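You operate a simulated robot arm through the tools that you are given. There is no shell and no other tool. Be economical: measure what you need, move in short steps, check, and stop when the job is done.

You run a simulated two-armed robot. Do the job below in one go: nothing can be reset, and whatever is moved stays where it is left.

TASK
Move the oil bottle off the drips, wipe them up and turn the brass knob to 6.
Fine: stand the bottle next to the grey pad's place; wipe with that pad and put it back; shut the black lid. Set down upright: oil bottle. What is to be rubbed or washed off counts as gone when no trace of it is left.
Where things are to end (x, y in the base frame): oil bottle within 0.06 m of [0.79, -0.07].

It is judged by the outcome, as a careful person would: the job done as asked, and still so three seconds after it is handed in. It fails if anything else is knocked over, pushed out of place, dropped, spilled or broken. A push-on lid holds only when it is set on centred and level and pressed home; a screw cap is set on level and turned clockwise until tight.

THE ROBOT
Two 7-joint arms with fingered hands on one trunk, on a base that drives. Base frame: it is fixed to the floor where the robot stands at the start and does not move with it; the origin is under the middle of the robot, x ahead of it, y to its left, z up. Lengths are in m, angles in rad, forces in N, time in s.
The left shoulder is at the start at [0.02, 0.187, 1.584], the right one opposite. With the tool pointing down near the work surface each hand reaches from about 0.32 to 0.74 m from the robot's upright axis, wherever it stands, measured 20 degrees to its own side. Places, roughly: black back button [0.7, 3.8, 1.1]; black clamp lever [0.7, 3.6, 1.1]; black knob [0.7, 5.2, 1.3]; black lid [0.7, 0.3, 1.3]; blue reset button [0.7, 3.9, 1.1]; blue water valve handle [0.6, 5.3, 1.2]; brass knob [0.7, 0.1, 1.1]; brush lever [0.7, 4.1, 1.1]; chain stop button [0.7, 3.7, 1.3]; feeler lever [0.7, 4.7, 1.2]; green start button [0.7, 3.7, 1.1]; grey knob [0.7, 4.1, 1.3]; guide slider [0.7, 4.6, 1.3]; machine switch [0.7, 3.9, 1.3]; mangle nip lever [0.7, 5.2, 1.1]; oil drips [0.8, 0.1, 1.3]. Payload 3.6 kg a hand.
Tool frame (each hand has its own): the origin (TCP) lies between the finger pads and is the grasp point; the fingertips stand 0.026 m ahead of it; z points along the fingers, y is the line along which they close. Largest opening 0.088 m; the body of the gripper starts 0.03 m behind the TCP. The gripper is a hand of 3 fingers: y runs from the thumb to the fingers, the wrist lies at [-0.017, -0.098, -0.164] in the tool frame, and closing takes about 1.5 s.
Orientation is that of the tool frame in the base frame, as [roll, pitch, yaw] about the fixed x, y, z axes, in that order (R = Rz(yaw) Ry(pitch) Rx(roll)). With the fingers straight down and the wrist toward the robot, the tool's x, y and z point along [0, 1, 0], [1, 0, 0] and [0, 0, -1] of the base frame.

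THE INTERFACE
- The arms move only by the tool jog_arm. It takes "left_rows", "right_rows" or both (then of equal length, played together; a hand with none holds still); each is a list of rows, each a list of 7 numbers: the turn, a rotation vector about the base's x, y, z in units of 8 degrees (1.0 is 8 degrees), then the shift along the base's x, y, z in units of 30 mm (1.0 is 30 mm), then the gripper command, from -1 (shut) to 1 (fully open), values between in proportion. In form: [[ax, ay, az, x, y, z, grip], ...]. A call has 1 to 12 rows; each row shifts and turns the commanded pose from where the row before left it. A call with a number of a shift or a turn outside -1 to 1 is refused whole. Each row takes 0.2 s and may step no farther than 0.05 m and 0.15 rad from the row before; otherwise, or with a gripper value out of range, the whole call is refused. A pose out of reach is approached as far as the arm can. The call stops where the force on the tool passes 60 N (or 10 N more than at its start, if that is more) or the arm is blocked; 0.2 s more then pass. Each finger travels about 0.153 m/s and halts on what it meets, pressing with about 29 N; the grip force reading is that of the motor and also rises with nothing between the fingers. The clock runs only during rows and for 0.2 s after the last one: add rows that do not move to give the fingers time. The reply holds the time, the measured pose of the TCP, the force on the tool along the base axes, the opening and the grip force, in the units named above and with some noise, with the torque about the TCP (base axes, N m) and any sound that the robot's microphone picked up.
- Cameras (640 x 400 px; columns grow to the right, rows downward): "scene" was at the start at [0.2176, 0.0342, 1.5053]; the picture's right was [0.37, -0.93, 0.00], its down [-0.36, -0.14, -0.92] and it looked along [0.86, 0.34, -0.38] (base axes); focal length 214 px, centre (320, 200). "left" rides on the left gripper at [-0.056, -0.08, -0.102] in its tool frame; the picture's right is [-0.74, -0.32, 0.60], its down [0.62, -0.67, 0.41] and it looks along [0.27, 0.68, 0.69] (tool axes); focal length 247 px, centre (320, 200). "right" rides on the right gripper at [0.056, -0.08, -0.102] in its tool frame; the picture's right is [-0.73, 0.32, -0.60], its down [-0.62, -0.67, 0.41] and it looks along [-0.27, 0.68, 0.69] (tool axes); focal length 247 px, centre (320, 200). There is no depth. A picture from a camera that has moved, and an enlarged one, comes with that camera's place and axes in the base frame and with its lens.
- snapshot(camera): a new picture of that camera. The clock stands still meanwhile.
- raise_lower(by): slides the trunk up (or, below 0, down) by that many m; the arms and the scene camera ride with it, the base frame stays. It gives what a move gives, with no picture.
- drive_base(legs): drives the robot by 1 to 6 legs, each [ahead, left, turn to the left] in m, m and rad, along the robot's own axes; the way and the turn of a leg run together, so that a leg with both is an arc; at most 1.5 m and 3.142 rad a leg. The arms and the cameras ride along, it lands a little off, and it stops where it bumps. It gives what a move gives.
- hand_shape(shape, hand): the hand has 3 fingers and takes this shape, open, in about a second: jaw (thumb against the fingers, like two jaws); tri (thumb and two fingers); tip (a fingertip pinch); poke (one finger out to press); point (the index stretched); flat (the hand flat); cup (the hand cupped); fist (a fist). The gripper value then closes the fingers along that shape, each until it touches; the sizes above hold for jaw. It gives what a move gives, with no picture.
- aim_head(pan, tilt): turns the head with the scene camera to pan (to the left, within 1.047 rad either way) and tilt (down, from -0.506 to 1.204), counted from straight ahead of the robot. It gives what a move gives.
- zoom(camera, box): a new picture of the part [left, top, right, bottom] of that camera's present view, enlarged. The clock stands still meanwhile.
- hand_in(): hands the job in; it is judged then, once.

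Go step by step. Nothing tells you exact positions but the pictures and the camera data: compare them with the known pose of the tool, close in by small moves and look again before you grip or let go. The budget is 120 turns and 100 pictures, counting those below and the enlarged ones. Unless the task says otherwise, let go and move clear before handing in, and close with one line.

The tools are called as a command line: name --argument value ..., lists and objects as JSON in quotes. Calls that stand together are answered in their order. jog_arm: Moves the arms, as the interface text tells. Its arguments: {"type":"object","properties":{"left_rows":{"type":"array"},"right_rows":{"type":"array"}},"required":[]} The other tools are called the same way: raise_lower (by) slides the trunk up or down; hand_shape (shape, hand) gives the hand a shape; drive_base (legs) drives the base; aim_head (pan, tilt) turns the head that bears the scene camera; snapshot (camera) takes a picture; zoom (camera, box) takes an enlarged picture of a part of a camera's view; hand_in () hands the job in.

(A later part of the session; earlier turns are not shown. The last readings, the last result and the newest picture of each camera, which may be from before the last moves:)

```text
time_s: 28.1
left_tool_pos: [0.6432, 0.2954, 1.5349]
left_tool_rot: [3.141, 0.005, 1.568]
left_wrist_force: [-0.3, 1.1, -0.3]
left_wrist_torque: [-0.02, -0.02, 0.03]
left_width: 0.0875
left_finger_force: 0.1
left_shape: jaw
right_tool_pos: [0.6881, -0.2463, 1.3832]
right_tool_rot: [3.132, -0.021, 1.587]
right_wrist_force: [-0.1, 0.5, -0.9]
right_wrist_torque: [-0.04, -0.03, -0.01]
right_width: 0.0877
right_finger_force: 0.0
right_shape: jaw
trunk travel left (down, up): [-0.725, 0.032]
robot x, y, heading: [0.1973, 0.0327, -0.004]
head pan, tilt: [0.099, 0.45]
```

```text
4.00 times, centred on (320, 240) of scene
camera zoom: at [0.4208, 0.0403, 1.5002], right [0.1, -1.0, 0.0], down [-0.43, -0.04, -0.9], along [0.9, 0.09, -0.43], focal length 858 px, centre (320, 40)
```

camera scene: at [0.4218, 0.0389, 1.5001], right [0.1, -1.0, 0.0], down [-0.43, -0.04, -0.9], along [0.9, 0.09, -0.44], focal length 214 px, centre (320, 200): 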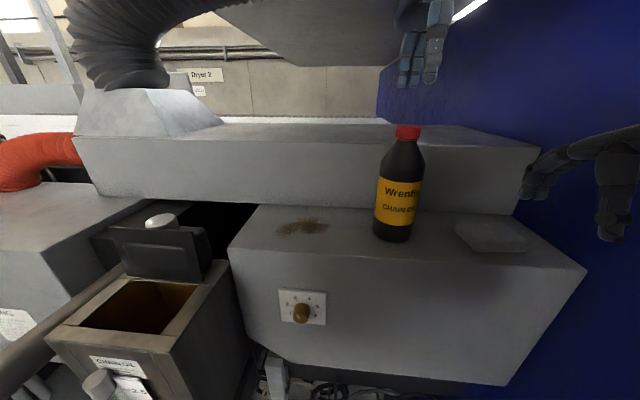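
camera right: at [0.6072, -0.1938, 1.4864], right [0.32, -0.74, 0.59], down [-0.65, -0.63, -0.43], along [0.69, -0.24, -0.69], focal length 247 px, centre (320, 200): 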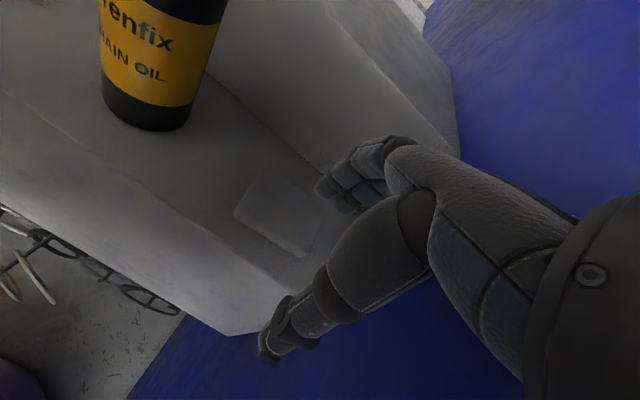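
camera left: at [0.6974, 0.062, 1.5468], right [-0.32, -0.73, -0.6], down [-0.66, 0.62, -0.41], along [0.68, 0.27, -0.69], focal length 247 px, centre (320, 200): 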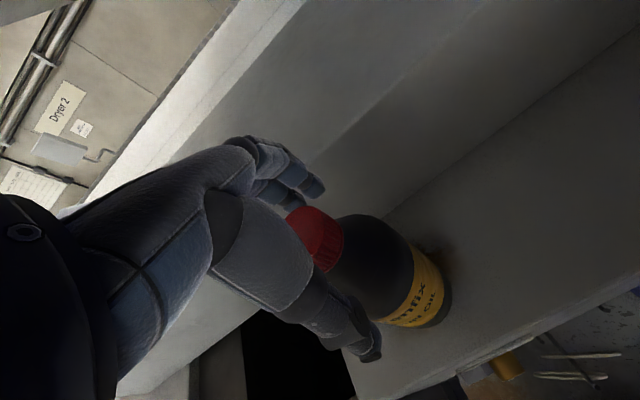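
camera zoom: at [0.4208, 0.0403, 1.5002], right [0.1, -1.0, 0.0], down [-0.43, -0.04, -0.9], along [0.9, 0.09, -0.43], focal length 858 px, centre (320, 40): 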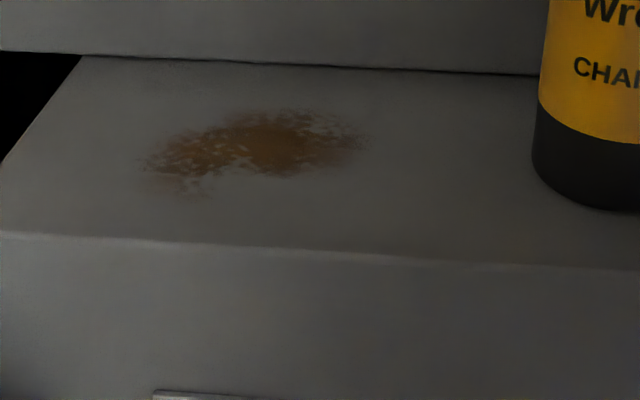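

The pad measures about 0.068 × 0.09 × 0.02 m, centred near (0.79, -0.25). I'll bring the right hand above it.

jog_arm --right_rows '[[-0.15, 0.07, -0.11, 0.8, 0, 0, 1], [0, 0, 0, 0.8, 0, 0, 1], [0, 0, 0, 0.9, -0.05, -0.3, 1], [0, 0, 0, 0.9, -0.05, -0.7, 1], [0, 0, 0, 0, 0, -0.5, 1], [0, 0, 0, 0, 0, 0, 1]]'

aim_head --pan -0.5 --tilt 0.5

zoom --camera "scene" --box '[220, 100, 460, 250]'

snapshot --camera "right"

```text
time_s: 29.5
left_tool_pos: [0.6451, 0.2925, 1.5348]
left_tool_rot: [3.141, 0.001, 1.57]
left_wrist_force: [-0.1, -0.3, 0.0]
left_wrist_torque: [0.02, -0.02, 0.0]
left_width: 0.0879
left_finger_force: 0.2
left_shape: jaw
right_tool_pos: [0.7905, -0.2489, 1.3389]
right_tool_rot: [3.141, 0.0, 1.572]
right_wrist_force: [-0.2, 0.5, -0.5]
right_wrist_torque: [0.06, 0.03, 0.02]
right_width: 0.088
right_finger_force: 0.0
right_shape: jaw
trunk travel left (down, up): [-0.725, 0.032]
robot x, y, heading: [0.1995, 0.0314, -0.002]
head pan, tilt: [0.099, 0.45]
```

```text
time_s: 30.5
left_tool_pos: [0.6454, 0.2937, 1.5356]
left_tool_rot: [-3.14, 0.001, 1.57]
left_wrist_force: [-0.3, -0.1, 0.3]
left_wrist_torque: [0.03, -0.02, 0.0]
left_width: 0.0878
left_finger_force: 0.0
left_shape: jaw
right_tool_pos: [0.7901, -0.2501, 1.3372]
right_tool_rot: [-3.141, -0.001, 1.573]
right_wrist_force: [-0.7, -0.5, 0.4]
right_wrist_torque: [-0.01, 0.0, 0.04]
right_width: 0.0878
right_finger_force: 0.1
right_shape: jaw
trunk travel left (down, up): [-0.725, 0.032]
robot x, y, heading: [0.2007, 0.0318, -0.005]
head pan, tilt: [-0.499, 0.499]
```

```text
2.67 times, centred on (340, 175) of scene
camera zoom: at [0.4099, -0.0136, 1.4957], right [-0.48, -0.88, 0.0], down [-0.42, 0.23, -0.88], along [0.77, -0.42, -0.48], focal length 572 px, centre (267, 267)
```

zoom: 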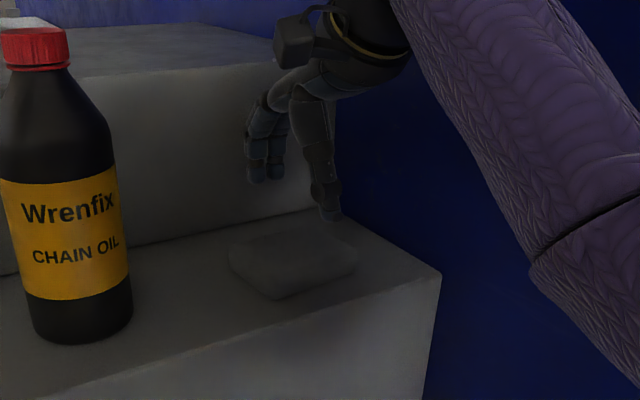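

```text
66 pictures are left
camera right: at [0.7105, -0.1934, 1.4401], right [0.32, -0.73, 0.6], down [-0.66, -0.62, -0.41], along [0.68, -0.27, -0.69], focal length 247 px, centre (320, 200)
```

right: 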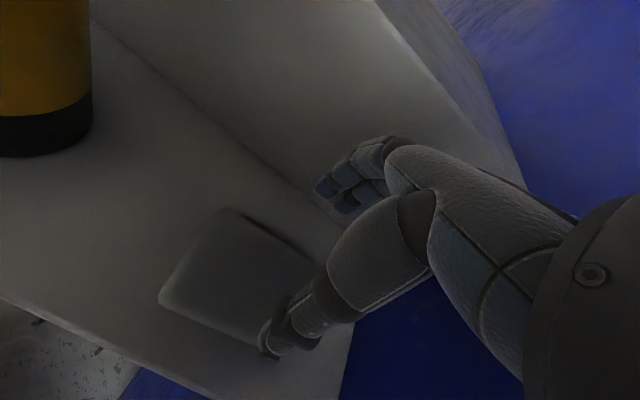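

I'll shift slightly toward the robot, descend most of the way and check the finger clearance.

jog_arm --right_rows '[[0, 0, 0, -0.3, 0, -0.5, 1], [0, 0, 0, 0, 0, -0.6, 1], [0, 0, 0, 0, 0, -0.1, 1], [0, 0, 0, 0, 0, 0, 1]]'

zoom --camera "scene" --box '[280, 130, 400, 230]'

zoom --camera "right" --box '[140, 110, 460, 390]'

```text
time_s: 31.5
left_tool_pos: [0.6452, 0.2938, 1.5352]
left_tool_rot: [3.141, 0.002, 1.57]
left_wrist_force: [0.6, -0.2, 0.7]
left_wrist_torque: [0.02, 0.02, -0.03]
left_width: 0.0878
left_finger_force: 0.0
left_shape: jaw
right_tool_pos: [0.7825, -0.2502, 1.3018]
right_tool_rot: [-3.141, 0.0, 1.572]
right_wrist_force: [0.7, -0.2, -1.0]
right_wrist_torque: [0.0, 0.0, 0.01]
right_width: 0.0877
right_finger_force: 0.1
right_shape: jaw
trunk travel left (down, up): [-0.725, 0.032]
robot x, y, heading: [0.1968, 0.0301, 0.003]
head pan, tilt: [-0.499, 0.499]
```

```text
4.00 times, centred on (340, 180) of scene
camera zoom: at [0.4097, -0.0137, 1.4957], right [-0.48, -0.88, 0.0], down [-0.42, 0.23, -0.88], along [0.77, -0.42, -0.48], focal length 858 px, centre (240, 280)
```

zoom: 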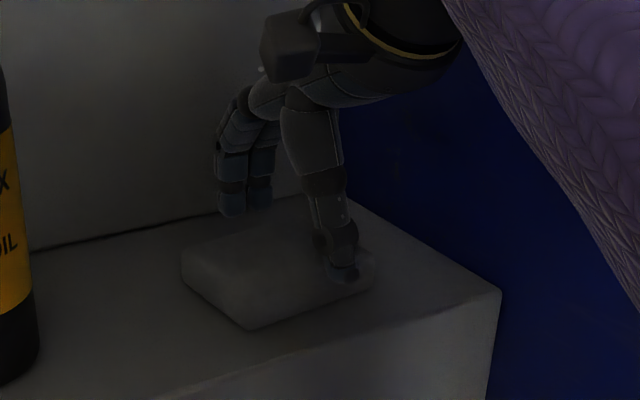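

```text
1.43 times, centred on (300, 250) of right
camera zoom: at [0.7017, -0.1937, 1.4039], right [0.32, -0.73, 0.6], down [-0.66, -0.62, -0.41], along [0.68, -0.27, -0.69], focal length 353 px, centre (349, 129)
```

zoom: 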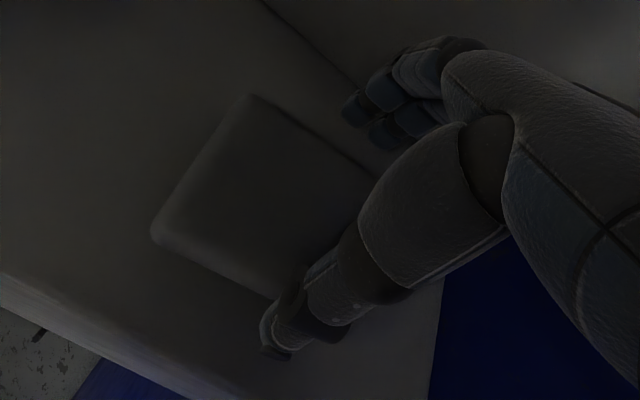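

Both digits clear the pad's edges. I'll descend to grip depth and close.

jog_arm --right_rows '[[0, 0, 0, 0, 0, -0.4, 1], [0, 0, 0, 0, 0, -0.3, 1], [0, 0, 0, 0, 0, 0, 1]]'

zoom --camera "scene" --box '[280, 130, 400, 230]'

```text
time_s: 32.3
left_tool_pos: [0.6438, 0.2939, 1.5356]
left_tool_rot: [-3.141, 0.0, 1.57]
left_wrist_force: [0.2, 0.8, 0.1]
left_wrist_torque: [-0.01, -0.02, -0.01]
left_width: 0.0876
left_finger_force: 0.1
left_shape: jaw
right_tool_pos: [0.782, -0.25, 1.2818]
right_tool_rot: [3.138, 0.002, 1.572]
right_wrist_force: [-0.9, 0.4, 4.6]
right_wrist_torque: [0.05, 0.2, 0.02]
right_width: 0.0879
right_finger_force: 0.0
right_shape: jaw
trunk travel left (down, up): [-0.725, 0.032]
robot x, y, heading: [0.1964, 0.0309, 0.002]
head pan, tilt: [-0.499, 0.499]
```

```text
4.00 times, centred on (340, 180) of scene
camera zoom: at [0.4093, -0.0135, 1.4958], right [-0.48, -0.88, 0.0], down [-0.42, 0.23, -0.88], along [0.77, -0.42, -0.48], focal length 858 px, centre (240, 280)
```

zoom: 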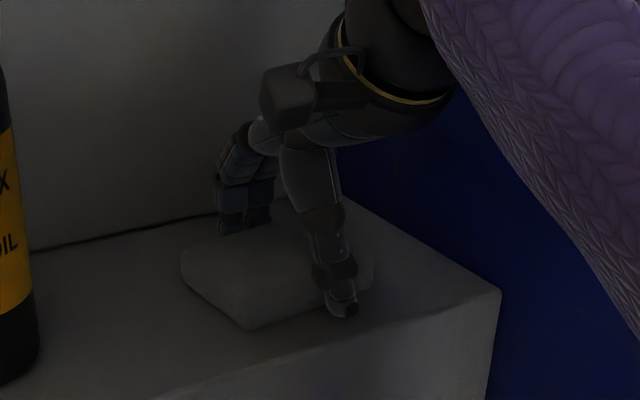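

The thumb is just touching the ledge. I'll raise 3 mm and close on the pad.

jog_arm --right_rows '[[0, 0, 0, 0, 0, 0.12, 1], [0, 0, 0, 0, 0, 0, 0.6], [0, 0, 0, 0, 0, 0, 0], [0, 0, 0, 0, 0, 0, -1], [0, 0, 0, 0, 0, 0, -1], [0, 0, 0, 0, 0, 0, -1], [0, 0, 0, 0, 0, 0, -1]]'

zoom --camera "scene" --box '[280, 130, 400, 230]'

snapshot --camera "right"

```text
time_s: 33.9
left_tool_pos: [0.6454, 0.2949, 1.5349]
left_tool_rot: [-3.14, 0.002, 1.569]
left_wrist_force: [0.7, -0.1, 0.5]
left_wrist_torque: [0.0, 0.04, -0.04]
left_width: 0.0875
left_finger_force: 0.0
left_shape: jaw
right_tool_pos: [0.7816, -0.2494, 1.2842]
right_tool_rot: [3.14, 0.001, 1.571]
right_wrist_force: [0.3, 1.2, -0.2]
right_wrist_torque: [0.0, 0.01, 0.04]
right_width: 0.0639
right_finger_force: 28.7
right_shape: jaw
trunk travel left (down, up): [-0.725, 0.032]
robot x, y, heading: [0.1978, 0.0314, -0.002]
head pan, tilt: [-0.499, 0.499]
```

```text
4.00 times, centred on (340, 180) of scene
camera zoom: at [0.41, -0.0137, 1.4956], right [-0.48, -0.88, 0.0], down [-0.42, 0.23, -0.88], along [0.77, -0.42, -0.48], focal length 858 px, centre (240, 280)
```

zoom: 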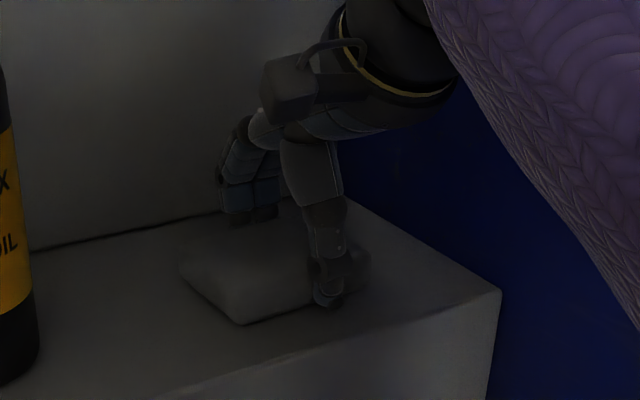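

```text
61 pictures are left
camera right: at [0.7019, -0.1936, 1.3872], right [0.32, -0.73, 0.6], down [-0.66, -0.62, -0.41], along [0.68, -0.27, -0.69], focal length 247 px, centre (320, 200)
```

right: 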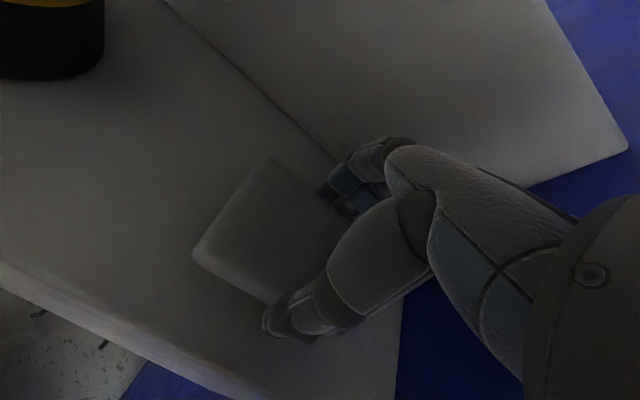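

The pad is gripped, and its home TCP is (0.782, -0.249, 1.284). I'll lift it, pull back toward the robot, and pass in front of the bottle.

jog_arm --right_rows '[[0, 0, 0, 0, 0, 0.5, -1], [0, 0, 0, 0, 0, 0.8, -1], [0, 0, 0, -0.8, 0, 0, -1], [0, 0, 0, -1, 0, 0, -1], [0, 0, 0, -1, 0, 0, -1], [0, 0, 0, -1, 0, 0, -1], [0, 0, 0, -1, 0, 0, -1], [0, 0, 0, 0, 0, 0, -1]]'

aim_head --pan -0.1 --tilt 0.6

snapshot --camera "scene"

```text
time_s: 35.7
left_tool_pos: [0.6455, 0.2943, 1.5344]
left_tool_rot: [3.142, 0.002, 1.569]
left_wrist_force: [-0.4, -0.9, -0.3]
left_wrist_torque: [0.03, -0.03, 0.0]
left_width: 0.0876
left_finger_force: 0.0
left_shape: jaw
right_tool_pos: [0.6374, -0.2506, 1.3242]
right_tool_rot: [3.141, 0.001, 1.573]
right_wrist_force: [0.4, 0.2, -0.6]
right_wrist_torque: [0.0, -0.01, 0.02]
right_width: 0.0639
right_finger_force: 29.3
right_shape: jaw
trunk travel left (down, up): [-0.725, 0.032]
robot x, y, heading: [0.1965, 0.0292, -0.005]
head pan, tilt: [-0.499, 0.499]
```

```text
time_s: 36.6
left_tool_pos: [0.6452, 0.2949, 1.5347]
left_tool_rot: [-3.14, 0.002, 1.568]
left_wrist_force: [-0.8, 0.3, -0.8]
left_wrist_torque: [-0.01, -0.01, 0.0]
left_width: 0.088
left_finger_force: 0.1
left_shape: jaw
right_tool_pos: [0.6358, -0.2508, 1.3244]
right_tool_rot: [-3.141, 0.0, 1.572]
right_wrist_force: [0.4, 0.3, 0.4]
right_wrist_torque: [0.02, 0.01, -0.01]
right_width: 0.064
right_finger_force: 29.5
right_shape: jaw
trunk travel left (down, up): [-0.725, 0.032]
robot x, y, heading: [0.1958, 0.0279, -0.002]
head pan, tilt: [-0.099, 0.6]
```

```text
60 pictures are left
camera scene: at [0.4178, 0.0209, 1.4866], right [-0.1, -0.99, 0.0], down [-0.56, 0.06, -0.83], along [0.82, -0.08, -0.56], focal length 214 px, centre (320, 200)
```

scene: 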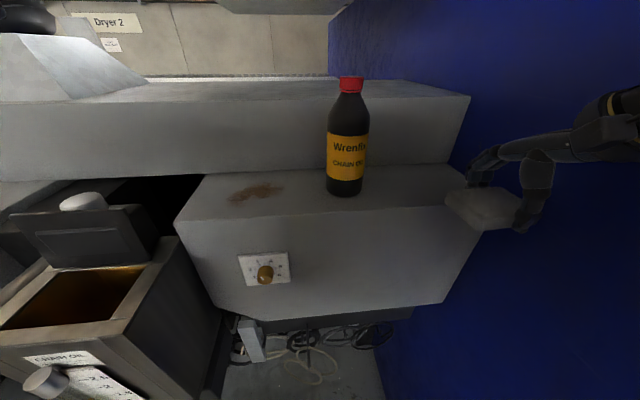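

The pad is held firmly. I'll carry it left in front of the bottle and move the left hand further aside.

jog_arm --right_rows '[[0, 0, 0, -0.3, 1, 0, -1], [0, 0, 0, 0, 1, 0, -1], [0, 0, 0, 0, 1, 0, -1], [0, 0, 0, 0, 1, 0, -1], [0, 0, 0, 0, 1, 0, -1], [0, 0, 0, 0, 1, 0, -1], [0, 0, 0, 0, 1, 0, -1], [0, 0, 0, 0, 1, 0, -1], [0, 0, 0, 0, 1, 0, -1], [0, 0, 0, 0, 1, 0, -1], [0, 0, 0, 0, 1, 0, -1], [0, 0, 0, 0, 0.8, 0, -1]]' --left_rows '[[0, 0, 0, -0.3, 0.5, 0, 1], [0, 0, 0, -0.3, 0.5, 0, 1], [0, 0, 0, -0.3, 0.5, 0, 1], [0, 0, 0, -0.3, 0.5, 0, 1], [0, 0, 0, -0.3, 0.3, 0, 1], [0, 0, 0, -0.3, 0.2, 0, 1], [0, 0, 0, 0, 0, 0, 1], [0, 0, 0, 0, 0, 0, 1], [0, 0, 0, 0, 0, 0, 1], [0, 0, 0, 0, 0, 0, 1], [0, 0, 0, 0, 0, 0, 1], [0, 0, 0, 0, 0, 0, 1]]'

snapshot --camera "scene"

```text
time_s: 38.7
left_tool_pos: [0.5906, 0.3711, 1.5358]
left_tool_rot: [-3.14, 0.002, 1.569]
left_wrist_force: [-0.1, -0.8, 0.3]
left_wrist_torque: [-0.02, -0.01, -0.02]
left_width: 0.0877
left_finger_force: 0.0
left_shape: jaw
right_tool_pos: [0.6481, -0.0432, 1.2958]
right_tool_rot: [3.115, 0.169, 1.506]
right_wrist_force: [-0.3, -0.1, 0.5]
right_wrist_torque: [-0.02, -0.02, 0.0]
right_width: 0.0639
right_finger_force: 28.8
right_shape: jaw
trunk travel left (down, up): [-0.725, 0.032]
robot x, y, heading: [0.2027, 0.0328, 0.002]
head pan, tilt: [-0.099, 0.6]
stopped in row 10 (right hand): the arm was blocked; the commanded pose is now the measured one
```

```text
59 pictures are left
camera scene: at [0.4182, 0.0215, 1.4865], right [-0.1, -0.99, 0.0], down [-0.56, 0.06, -0.82], along [0.82, -0.08, -0.57], focal length 214 px, centre (320, 200)
```

scene: 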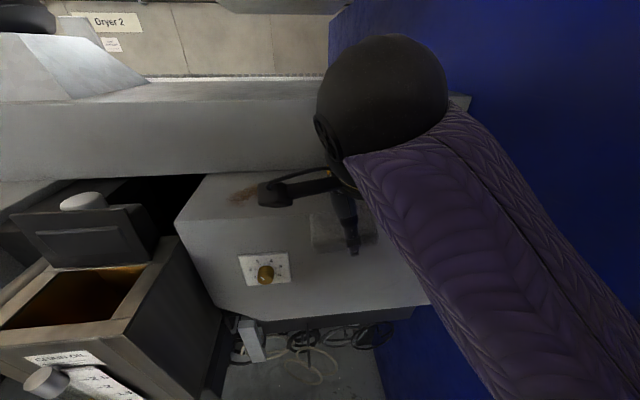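

The arm hit a limit reaching across. I'll level the hand while easing back, then turn the base left so the right arm faces the drips.

jog_arm --right_rows '[[0, 0, 0, -0.3, -0.7, 0.3, -1], [0.6, 0.05, 0.23, -0.3, -0.7, 0.3, -1], [0.6, 0.05, 0.23, 0, -0.5, 0.2, -1], [0, 0, 0, 0, 0, 0, -1]]'

drive_base --legs '[[0, 0, 0.2]]'

snapshot --camera "scene"

```text
time_s: 39.7
left_tool_pos: [0.5909, 0.3707, 1.5366]
left_tool_rot: [3.141, 0.002, 1.569]
left_wrist_force: [-0.5, 0.5, 0.1]
left_wrist_torque: [-0.03, -0.01, 0.01]
left_width: 0.0876
left_finger_force: 0.1
left_shape: jaw
right_tool_pos: [0.6266, -0.0993, 1.3171]
right_tool_rot: [3.136, -0.003, 1.574]
right_wrist_force: [0.6, -0.4, 0.1]
right_wrist_torque: [0.0, 0.01, 0.03]
right_width: 0.0638
right_finger_force: 28.7
right_shape: jaw
trunk travel left (down, up): [-0.725, 0.032]
robot x, y, heading: [0.1967, 0.0309, -0.003]
head pan, tilt: [-0.099, 0.6]
```

```text
time_s: 40.9
left_tool_pos: [0.5146, 0.4419, 1.5359]
left_tool_rot: [3.142, 0.002, 1.771]
left_wrist_force: [0.1, -1.0, 0.6]
left_wrist_torque: [0.03, 0.01, 0.02]
left_width: 0.0876
left_finger_force: 0.0
left_shape: jaw
right_tool_pos: [0.6447, -0.0091, 1.3163]
right_tool_rot: [3.137, -0.002, 1.779]
right_wrist_force: [0.1, 0.5, -0.6]
right_wrist_torque: [-0.02, -0.02, 0.04]
right_width: 0.0639
right_finger_force: 29.1
right_shape: jaw
trunk travel left (down, up): [-0.725, 0.032]
robot x, y, heading: [0.1992, 0.0313, 0.199]
head pan, tilt: [-0.099, 0.6]
```

```text
58 pictures are left
camera scene: at [0.4154, 0.0655, 1.4866], right [0.1, -0.99, 0.0], down [-0.56, -0.06, -0.82], along [0.82, 0.08, -0.57], focal length 214 px, centre (320, 200)
```

scene: 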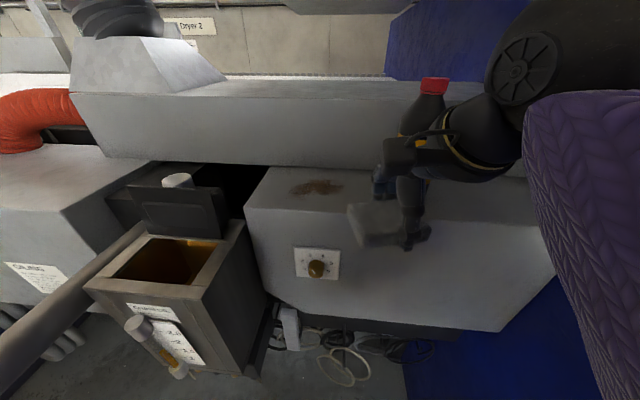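

There's room, so I'll turn another 0.25 rad.

drive_base --legs '[[0, 0, 0.25]]'

snapshot --camera "scene"

```text
time_s: 42.1
left_tool_pos: [0.4023, 0.5079, 1.5363]
left_tool_rot: [3.141, 0.001, 2.026]
left_wrist_force: [0.2, -0.1, -0.4]
left_wrist_torque: [0.02, 0.01, -0.01]
left_width: 0.0875
left_finger_force: 0.1
left_shape: jaw
right_tool_pos: [0.641, 0.103, 1.3187]
right_tool_rot: [3.136, -0.001, 2.032]
right_wrist_force: [0.4, 1.3, -1.1]
right_wrist_torque: [0.01, -0.01, -0.03]
right_width: 0.0638
right_finger_force: 29.2
right_shape: jaw
trunk travel left (down, up): [-0.725, 0.032]
robot x, y, heading: [0.2002, 0.0305, 0.457]
head pan, tilt: [-0.099, 0.6]
```

```text
57 pictures are left
camera scene: at [0.3998, 0.1183, 1.4865], right [0.35, -0.94, 0.0], down [-0.53, -0.2, -0.82], along [0.77, 0.29, -0.57], focal length 214 px, centre (320, 200)
```

scene: 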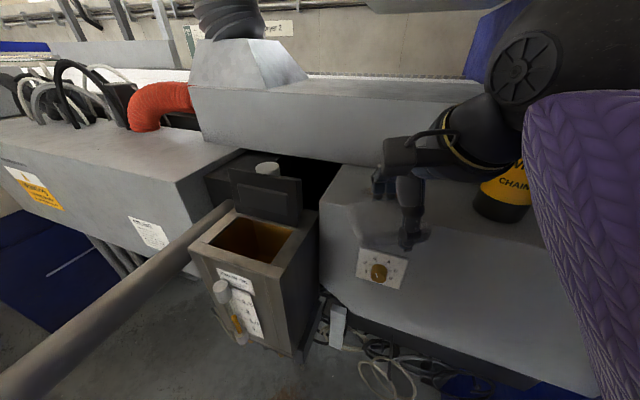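

The arm posture is good now. I'll move the pad over the drips, still above the surface.

jog_arm --right_rows '[[0, 0, 0, 0.9, 0.1, 0, -1], [0, 0, 0, 0.9, 0.1, 0, -1], [0, 0, 0, 0.9, 0.1, 0, -1], [0, 0, 0, 0.9, 0.1, 0, -1], [0, 0, 0, 0.9, 0.1, 0, -1], [0, 0, 0, 0, 0, -0.5, -1], [0, 0, 0, 0, 0, 0, -1]]'

aim_head --pan -0.45 --tilt 0.6

snapshot --camera "scene"

snapshot --camera "right"

```text
time_s: 43.8
left_tool_pos: [0.4006, 0.5087, 1.5363]
left_tool_rot: [-3.142, 0.001, 2.024]
left_wrist_force: [-0.1, 0.0, 0.2]
left_wrist_torque: [0.01, 0.0, 0.01]
left_width: 0.0874
left_finger_force: 0.0
left_shape: jaw
right_tool_pos: [0.7742, 0.1212, 1.3037]
right_tool_rot: [3.135, -0.003, 2.031]
right_wrist_force: [-0.1, 0.0, 0.0]
right_wrist_torque: [0.02, 0.05, -0.02]
right_width: 0.0637
right_finger_force: 29.2
right_shape: jaw
trunk travel left (down, up): [-0.725, 0.032]
robot x, y, heading: [0.1975, 0.0313, 0.454]
head pan, tilt: [-0.099, 0.6]
```

```text
time_s: 44.6
left_tool_pos: [0.4009, 0.5094, 1.536]
left_tool_rot: [3.14, 0.003, 2.026]
left_wrist_force: [0.2, 0.8, -0.6]
left_wrist_torque: [-0.02, 0.0, 0.03]
left_width: 0.0876
left_finger_force: 0.1
left_shape: jaw
right_tool_pos: [0.7738, 0.1208, 1.3035]
right_tool_rot: [3.136, -0.003, 2.029]
right_wrist_force: [0.0, 0.2, -1.0]
right_wrist_torque: [-0.02, 0.0, 0.02]
right_width: 0.0638
right_finger_force: 29.3
right_shape: jaw
trunk travel left (down, up): [-0.725, 0.032]
robot x, y, heading: [0.2015, 0.035, 0.453]
head pan, tilt: [-0.45, 0.6]
```

```text
56 pictures are left
camera scene: at [0.4052, 0.088, 1.4866], right [0.0, -1.0, 0.0], down [-0.56, 0.0, -0.83], along [0.83, 0.0, -0.56], focal length 214 px, centre (320, 200)
```

scene: 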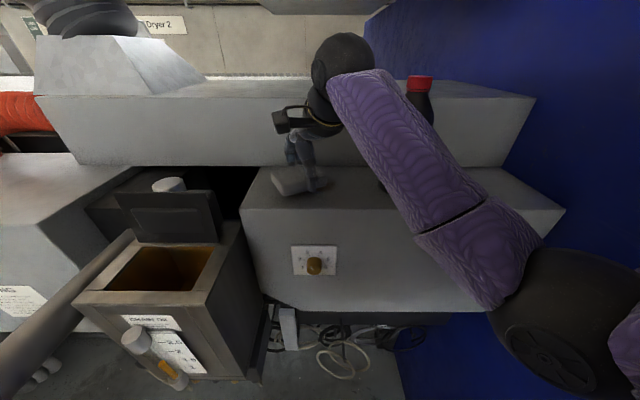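

```text
55 pictures are left
camera right: at [0.6777, 0.1357, 1.406], right [0.61, -0.52, 0.6], down [-0.32, -0.85, -0.42], along [0.73, 0.06, -0.68], focal length 247 px, centre (320, 200)
```

right: 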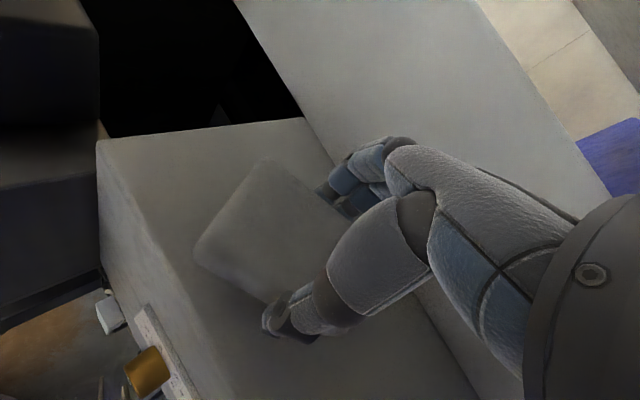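

I'll lower the pad onto the stain and check the contact force.

jog_arm --right_rows '[[0, 0, 0, 0, 0, -0.3, -1], [0, 0, 0, 0, 0, -0.25, -1], [0, 0, 0, 0, 0, -0.15, -1], [0, 0, 0, 0, 0, 0, -1]]'

```text
time_s: 45.6
left_tool_pos: [0.3993, 0.5073, 1.5355]
left_tool_rot: [3.141, 0.002, 2.024]
left_wrist_force: [-0.2, 0.2, 1.3]
left_wrist_torque: [-0.02, 0.01, 0.01]
left_width: 0.0878
left_finger_force: 0.0
left_shape: jaw
right_tool_pos: [0.7757, 0.1195, 1.2842]
right_tool_rot: [3.133, -0.003, 2.029]
right_wrist_force: [1.3, 0.3, 7.1]
right_wrist_torque: [-0.05, -0.04, 0.01]
right_width: 0.0636
right_finger_force: 29.0
right_shape: jaw
trunk travel left (down, up): [-0.725, 0.032]
robot x, y, heading: [0.1973, 0.0306, 0.446]
head pan, tilt: [-0.45, 0.6]
```

Contact is 7 N. I'll wipe the front half with strokes along y.

jog_arm --right_rows '[[0, 0, 0, 0, 0.8, 0, -1], [0, 0, 0, 0, 0.8, 0, -1], [0, 0, 0, 0, -0.8, 0, -1], [0, 0, 0, 0, -0.8, 0, -1], [0, 0, 0, 0, -0.8, 0, -1], [0, 0, 0, 0, -0.8, 0, -1], [0, 0, 0, 0.6, 0, 0, -1], [0, 0, 0, 0, 0.8, 0, -1], [0, 0, 0, 0, 0.8, 0, -1], [0, 0, 0, 0, 0.8, 0, -1], [0, 0, 0, 0, 0.8, 0, -1], [0, 0, 0, 0, 0.4, 0, -1]]'

snapshot --camera "scene"

```text
time_s: 48.2
left_tool_pos: [0.3996, 0.5079, 1.5363]
left_tool_rot: [-3.141, 0.002, 2.024]
left_wrist_force: [-0.3, 0.8, 0.2]
left_wrist_torque: [-0.02, -0.02, -0.01]
left_width: 0.088
left_finger_force: 0.0
left_shape: jaw
right_tool_pos: [0.7906, 0.1767, 1.2831]
right_tool_rot: [3.137, -0.001, 2.03]
right_wrist_force: [0.1, -6.9, 8.3]
right_wrist_torque: [-0.06, -0.07, 0.01]
right_width: 0.0607
right_finger_force: 28.5
right_shape: jaw
trunk travel left (down, up): [-0.725, 0.032]
robot x, y, heading: [0.1973, 0.0297, 0.457]
head pan, tilt: [-0.45, 0.6]
```

```text
54 pictures are left
camera scene: at [0.4043, 0.0871, 1.4867], right [0.0, -1.0, 0.0], down [-0.56, 0.0, -0.83], along [0.83, 0.0, -0.56], focal length 214 px, centre (320, 200)
```

scene: 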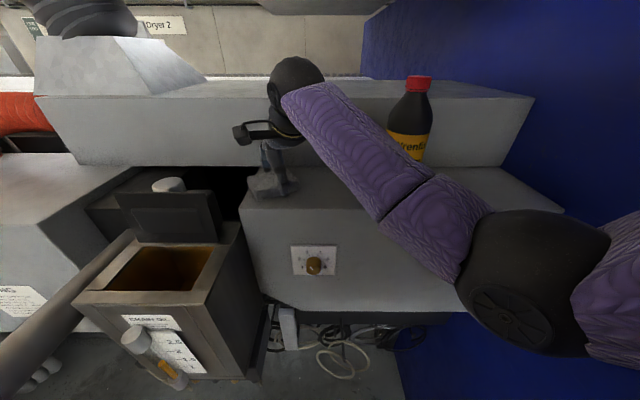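

Wiping works and the bottle is clear. I'll continue on the rear half.

jog_arm --right_rows '[[0, 0, 0, 0.6, -0.2, 0, -1], [0, 0, 0, 0, -0.8, 0, -1], [0, 0, 0, 0, -0.8, 0, -1], [0, 0, 0, 0, -0.8, 0, -1], [0, 0, 0, 0, -0.8, 0, -1], [0, 0, 0, 0.6, 0, 0, -1], [0, 0, 0, 0, 0.8, 0, -1], [0, 0, 0, 0, 0.8, 0, -1], [0, 0, 0, 0, 0.8, 0, -1], [0, 0, 0, 0, 0.8, 0, -1], [0, 0, 0, 0, 0, 0.5, -1], [0, 0, 0, 0, 0, 0.3, -1]]'

zoom --camera "scene" --box '[220, 140, 380, 240]'

snapshot --camera "right"

```text
time_s: 50.8
left_tool_pos: [0.3971, 0.5087, 1.5372]
left_tool_rot: [3.139, 0.002, 2.026]
left_wrist_force: [0.2, -0.1, -1.4]
left_wrist_torque: [-0.03, 0.02, 0.0]
left_width: 0.0876
left_finger_force: 0.0
left_shape: jaw
right_tool_pos: [0.8247, 0.1726, 1.3052]
right_tool_rot: [3.137, -0.003, 2.032]
right_wrist_force: [-19.2, -0.6, -2.7]
right_wrist_torque: [0.02, -0.17, 0.22]
right_width: 0.0612
right_finger_force: 28.9
right_shape: jaw
trunk travel left (down, up): [-0.725, 0.032]
robot x, y, heading: [0.1997, 0.0303, 0.456]
head pan, tilt: [-0.45, 0.6]
```

```text
4.00 times, centred on (300, 190) of scene
camera zoom: at [0.4022, 0.088, 1.487], right [0.0, -1.0, 0.0], down [-0.56, 0.0, -0.83], along [0.83, 0.0, -0.56], focal length 858 px, centre (400, 240)
```

zoom: 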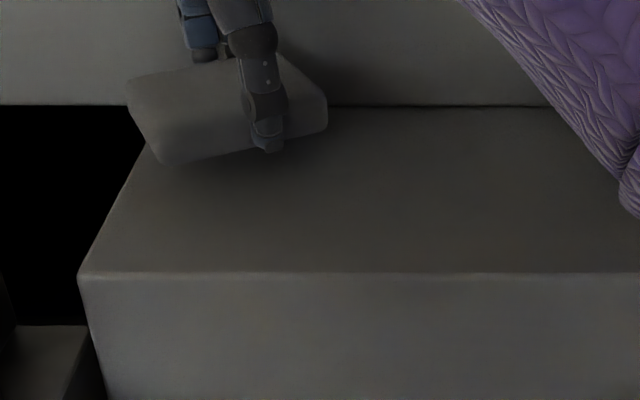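

```text
52 pictures are left
camera right: at [0.7277, 0.187, 1.4083], right [0.61, -0.52, 0.6], down [-0.32, -0.85, -0.42], along [0.73, 0.06, -0.69], focal length 247 px, centre (320, 200)
```

right: 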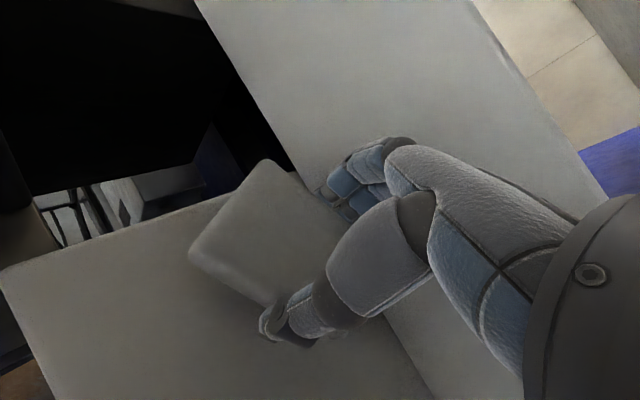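

The visible part is clean, though the fingers are touching the back wall. I'll pull back and look at the whole area.

jog_arm --right_rows '[[0, 0, 0, -1, 0, 0.2, -1], [0, 0, 0, -1, 0, 0.2, -1], [0, 0, 0, -1, -0.2, 0, -1], [0, 0, 0, -1, -0.3, 0, -1], [0, 0, 0, -1, -0.5, 0, -1], [0, 0, 0, -0.8, -0.5, 0, -1], [0, 0, 0, 0, -0.5, 0, -1]]'

zoom --camera "scene" --box '[220, 140, 380, 240]'

snapshot --camera "right"

```text
time_s: 52.4
left_tool_pos: [0.3995, 0.5087, 1.5369]
left_tool_rot: [3.141, 0.003, 2.024]
left_wrist_force: [-0.1, 0.2, 0.4]
left_wrist_torque: [-0.03, 0.02, 0.01]
left_width: 0.0878
left_finger_force: 0.0
left_shape: jaw
right_tool_pos: [0.6572, 0.1115, 1.3202]
right_tool_rot: [3.131, 0.003, 2.03]
right_wrist_force: [-0.4, -0.6, -0.7]
right_wrist_torque: [-0.05, -0.02, 0.0]
right_width: 0.0621
right_finger_force: 28.9
right_shape: jaw
trunk travel left (down, up): [-0.725, 0.032]
robot x, y, heading: [0.2, 0.0266, 0.452]
head pan, tilt: [-0.45, 0.6]
```

```text
4.00 times, centred on (300, 190) of scene
camera zoom: at [0.405, 0.0877, 1.4866], right [0.0, -1.0, 0.0], down [-0.56, 0.0, -0.83], along [0.83, 0.0, -0.56], focal length 858 px, centre (400, 240)
```

zoom: 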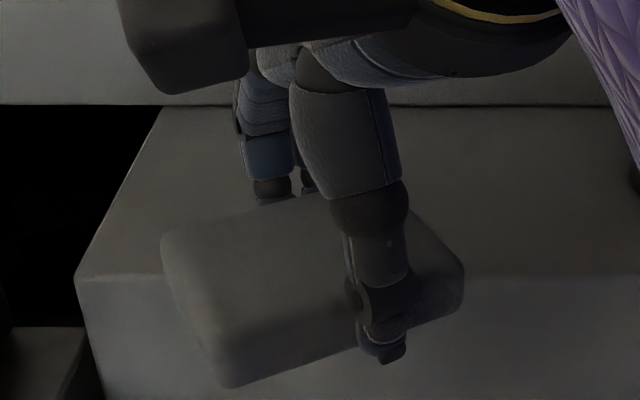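

```text
50 pictures are left
camera right: at [0.5602, 0.1262, 1.4217], right [0.6, -0.52, 0.6], down [-0.32, -0.85, -0.42], along [0.73, 0.06, -0.68], focal length 247 px, centre (320, 200)
```

right: 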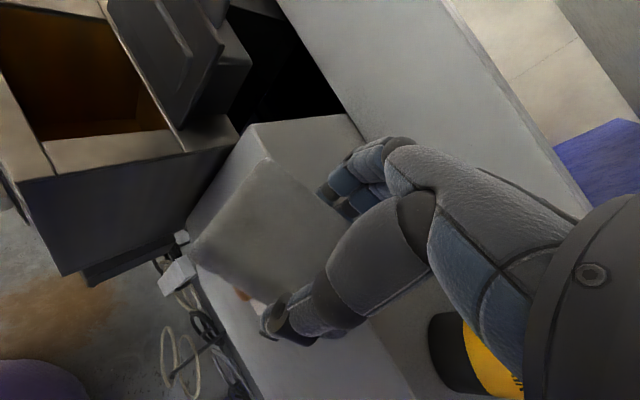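

I'll retract a little and turn the base partway back to see the wiped area unobstructed.

jog_arm --right_rows '[[0, 0, 0, -0.7, -0.3, 0, -1], [0, 0, 0, 0, 0, 0, -1]]'

drive_base --legs '[[0, 0, -0.25]]'

aim_head --pan 0.1 --tilt 0.6

snapshot --camera "scene"

zoom --camera "scene" --box '[260, 130, 420, 230]'

```text
time_s: 53.0
left_tool_pos: [0.4013, 0.5087, 1.5357]
left_tool_rot: [3.141, 0.002, 2.025]
left_wrist_force: [0.7, -0.3, -0.5]
left_wrist_torque: [-0.03, -0.02, 0.02]
left_width: 0.0876
left_finger_force: 0.1
left_shape: jaw
right_tool_pos: [0.6445, 0.0992, 1.3239]
right_tool_rot: [3.119, 0.016, 2.021]
right_wrist_force: [-0.1, 0.1, -0.5]
right_wrist_torque: [-0.06, 0.0, -0.01]
right_width: 0.0623
right_finger_force: 28.3
right_shape: jaw
trunk travel left (down, up): [-0.725, 0.032]
robot x, y, heading: [0.1955, 0.0301, 0.449]
head pan, tilt: [-0.45, 0.6]
```

```text
time_s: 54.2
left_tool_pos: [0.513, 0.4446, 1.5363]
left_tool_rot: [-3.141, 0.001, 1.777]
left_wrist_force: [-0.6, 0.2, 0.3]
left_wrist_torque: [0.01, 0.01, 0.02]
left_width: 0.0876
left_finger_force: 0.1
left_shape: jaw
right_tool_pos: [0.644, -0.0128, 1.321]
right_tool_rot: [3.124, 0.016, 1.776]
right_wrist_force: [-0.7, -0.2, -0.2]
right_wrist_torque: [0.02, 0.0, -0.01]
right_width: 0.062
right_finger_force: 28.9
right_shape: jaw
trunk travel left (down, up): [-0.725, 0.032]
robot x, y, heading: [0.1957, 0.0299, 0.207]
head pan, tilt: [-0.45, 0.6]
```

```text
time_s: 55.2
left_tool_pos: [0.5129, 0.444, 1.5369]
left_tool_rot: [-3.141, 0.003, 1.776]
left_wrist_force: [-0.3, -0.1, 0.0]
left_wrist_torque: [0.0, 0.01, 0.0]
left_width: 0.0879
left_finger_force: 0.1
left_shape: jaw
right_tool_pos: [0.6458, -0.0137, 1.3211]
right_tool_rot: [3.124, 0.02, 1.775]
right_wrist_force: [-1.1, -0.8, -1.1]
right_wrist_torque: [-0.01, -0.05, 0.0]
right_width: 0.0623
right_finger_force: 28.7
right_shape: jaw
trunk travel left (down, up): [-0.725, 0.032]
robot x, y, heading: [0.2021, 0.0298, 0.207]
head pan, tilt: [0.099, 0.6]
```

```text
49 pictures are left
camera scene: at [0.4116, 0.0835, 1.4866], right [0.3, -0.95, 0.0], down [-0.54, -0.17, -0.82], along [0.79, 0.25, -0.57], focal length 214 px, centre (320, 200)
```

scene: 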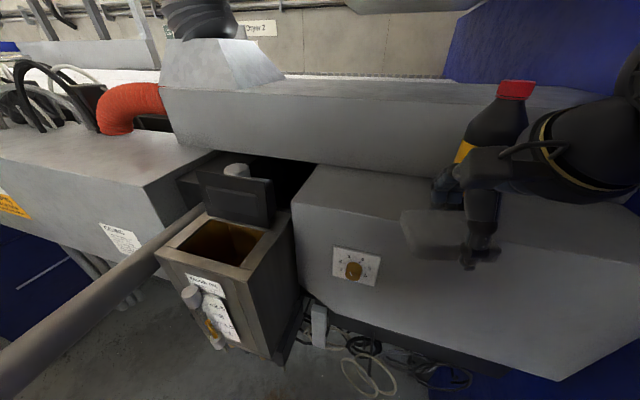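

```text
4.00 times, centred on (340, 180) of scene
camera zoom: at [0.4116, 0.0835, 1.4866], right [0.3, -0.95, 0.0], down [-0.54, -0.17, -0.82], along [0.79, 0.25, -0.57], focal length 858 px, centre (240, 280)
```

zoom: 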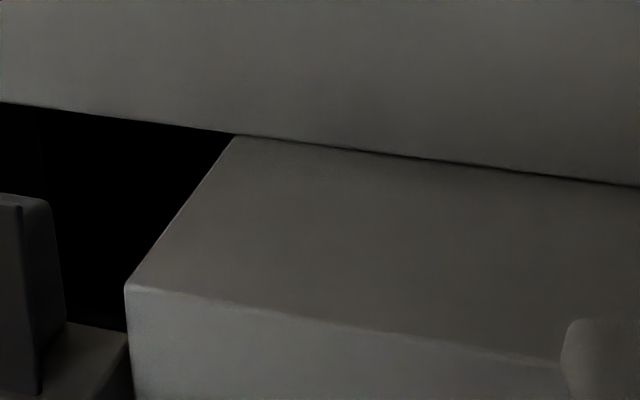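

The ledge is clean. I'll finish turning back and return the pad.

drive_base --legs '[[0, 0, -0.207]]'

jog_arm --right_rows '[[0, 0, 0, 0, -1, 0, -1], [0.1, 0.1, 0, 0, -1, 0, -1], [0, 0, 0, 0, -1, 0, -1], [0, 0, 0, 0, -1, 0, -1], [0, 0, 0, 0, 0, 0, -1]]'

aim_head --pan -0.5 --tilt 0.5

snapshot --camera "scene"

snapshot --camera "right"

```text
time_s: 56.4
left_tool_pos: [0.5917, 0.3699, 1.5354]
left_tool_rot: [-3.14, 0.002, 1.565]
left_wrist_force: [-0.1, 0.3, 0.0]
left_wrist_torque: [0.0, -0.02, -0.01]
left_width: 0.0876
left_finger_force: 0.1
left_shape: jaw
right_tool_pos: [0.6258, -0.1051, 1.3203]
right_tool_rot: [3.124, 0.022, 1.566]
right_wrist_force: [0.4, -0.8, 0.2]
right_wrist_torque: [0.0, 0.0, 0.0]
right_width: 0.062
right_finger_force: 28.7
right_shape: jaw
trunk travel left (down, up): [-0.725, 0.032]
robot x, y, heading: [0.2009, 0.0304, -0.005]
head pan, tilt: [0.099, 0.6]
```

```text
time_s: 57.6
left_tool_pos: [0.5919, 0.3704, 1.5351]
left_tool_rot: [3.141, 0.002, 1.564]
left_wrist_force: [-0.1, 0.5, 0.3]
left_wrist_torque: [-0.03, -0.01, 0.0]
left_width: 0.0875
left_finger_force: 0.0
left_shape: jaw
right_tool_pos: [0.6258, -0.2277, 1.3223]
right_tool_rot: [3.139, 0.007, 1.565]
right_wrist_force: [0.0, 0.1, 0.0]
right_wrist_torque: [-0.05, 0.01, -0.01]
right_width: 0.0622
right_finger_force: 28.5
right_shape: jaw
trunk travel left (down, up): [-0.725, 0.032]
robot x, y, heading: [0.2024, 0.0334, -0.001]
head pan, tilt: [0.099, 0.6]
```

```text
time_s: 58.6
left_tool_pos: [0.5926, 0.37, 1.5365]
left_tool_rot: [3.14, 0.003, 1.564]
left_wrist_force: [0.5, -0.7, 0.0]
left_wrist_torque: [0.01, -0.02, 0.03]
left_width: 0.0874
left_finger_force: 0.1
left_shape: jaw
right_tool_pos: [0.6258, -0.2271, 1.3207]
right_tool_rot: [3.138, 0.007, 1.566]
right_wrist_force: [0.0, 0.3, -0.9]
right_wrist_torque: [0.01, 0.01, 0.02]
right_width: 0.0622
right_finger_force: 29.0
right_shape: jaw
trunk travel left (down, up): [-0.725, 0.032]
robot x, y, heading: [0.2018, 0.0283, -0.006]
head pan, tilt: [-0.499, 0.499]
```

```text
47 pictures are left
camera scene: at [0.4098, -0.0142, 1.4956], right [-0.48, -0.88, 0.0], down [-0.42, 0.23, -0.88], along [0.77, -0.42, -0.48], focal length 214 px, centre (320, 200)
```

scene: 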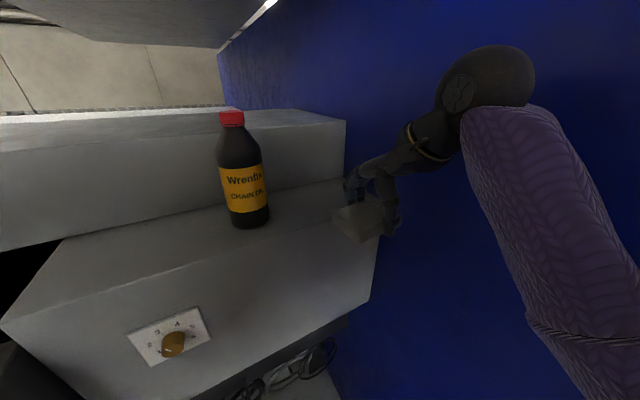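

```text
46 pictures are left
camera right: at [0.547, -0.1699, 1.4231], right [0.31, -0.73, 0.6], down [-0.67, -0.62, -0.41], along [0.68, -0.28, -0.68], focal length 247 px, centre (320, 200)
```

right: 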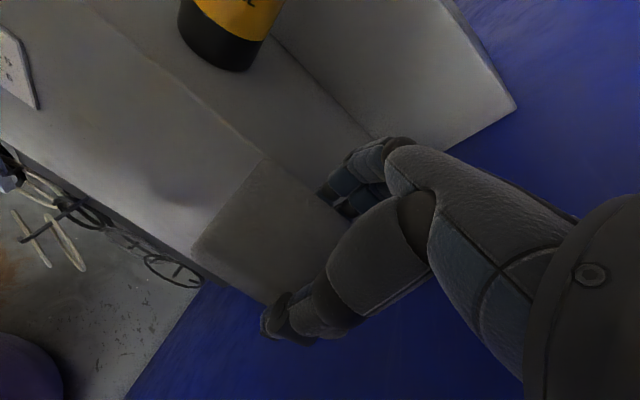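

The pad sits in the hand as when picked. I'll bring it back over its place and lower it.

jog_arm --right_rows '[[0, 0, 0, 0, -0.4, 0.2, -1], [0, 0, 0, 0.2, -0.33, 0, -1], [0, 0, 0, 0.9, 0, 0, -1], [0, 0, 0, 0.9, 0, 0, -1], [0, 0, 0, 0.9, 0, 0, -1], [0, 0, 0, 0.9, 0, 0, -1], [0, 0, 0, 0.9, 0, 0, -1], [0, 0, 0, 0.4, 0, 0, -1], [0, 0, 0, 0, 0, -0.6, -1], [0, 0, 0, 0, 0, -0.5, -1], [0, 0, 0, 0, 0, -0.2, -1], [0, 0, 0, 0, 0, 0, -1]]'

```text
time_s: 61.2
left_tool_pos: [0.5931, 0.3697, 1.5362]
left_tool_rot: [3.14, 0.001, 1.565]
left_wrist_force: [0.3, 0.4, 0.6]
left_wrist_torque: [0.01, 0.01, -0.03]
left_width: 0.0878
left_finger_force: 0.1
left_shape: jaw
right_tool_pos: [0.7784, -0.2491, 1.2883]
right_tool_rot: [3.137, 0.007, 1.563]
right_wrist_force: [-0.2, 0.1, -0.7]
right_wrist_torque: [0.03, 0.01, 0.0]
right_width: 0.0622
right_finger_force: 29.4
right_shape: jaw
trunk travel left (down, up): [-0.725, 0.032]
robot x, y, heading: [0.1998, 0.028, -0.006]
head pan, tilt: [-0.499, 0.499]
```

jog_arm --right_rows '[[0, 0, 0, 0, 0, -0.12, -1], [0, 0, 0, 0, 0, 0, -1], [0, 0, 0, 0, 0, 0, -0.3], [0, 0, 0, 0, 0, 0, 0.5], [0, 0, 0, 0, 0, 0, 1], [0, 0, 0, 0, 0, 0, 1], [0, 0, 0, 0, 0, 0.5, 1], [0, 0, 0, 0, 0, 0.8, 1], [0, 0, 0, 0, 0, 0.8, 1], [0, 0, 0, 0, 0, 0, 1]]'

snapshot --camera "right"

zoom --camera "scene" --box '[220, 100, 460, 250]'

```text
time_s: 63.4
left_tool_pos: [0.5922, 0.3701, 1.5364]
left_tool_rot: [3.141, 0.001, 1.565]
left_wrist_force: [-0.2, 0.3, 0.9]
left_wrist_torque: [0.01, 0.0, 0.01]
left_width: 0.0877
left_finger_force: 0.1
left_shape: jaw
right_tool_pos: [0.7793, -0.2465, 1.3472]
right_tool_rot: [3.139, 0.007, 1.564]
right_wrist_force: [0.3, -0.1, 0.4]
right_wrist_torque: [-0.01, -0.02, 0.03]
right_width: 0.0879
right_finger_force: 0.0
right_shape: jaw
trunk travel left (down, up): [-0.725, 0.032]
robot x, y, heading: [0.199, 0.0298, -0.006]
head pan, tilt: [-0.499, 0.499]
```

```text
45 pictures are left
camera right: at [0.699, -0.1897, 1.4484], right [0.31, -0.73, 0.61], down [-0.67, -0.62, -0.41], along [0.68, -0.28, -0.68], focal length 247 px, centre (320, 200)
```

right: 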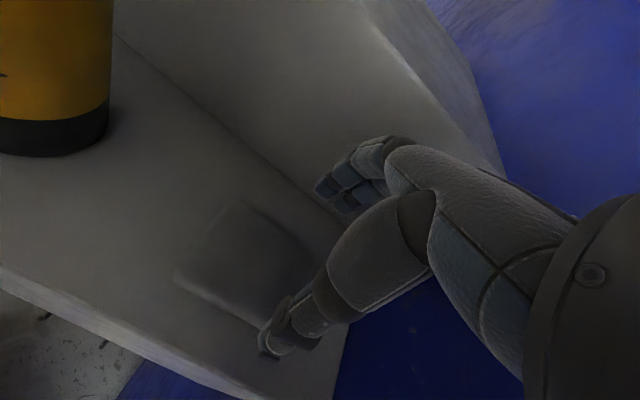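

```text
2.67 times, centred on (340, 175) of scene
camera zoom: at [0.4097, -0.0143, 1.4956], right [-0.48, -0.88, 0.0], down [-0.42, 0.23, -0.88], along [0.77, -0.42, -0.48], focal length 572 px, centre (267, 267)
```

zoom: 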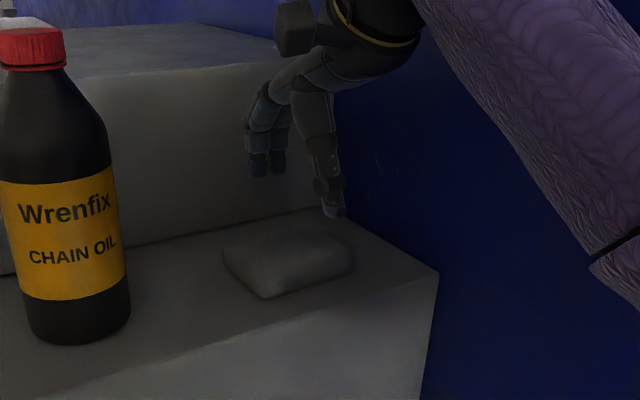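

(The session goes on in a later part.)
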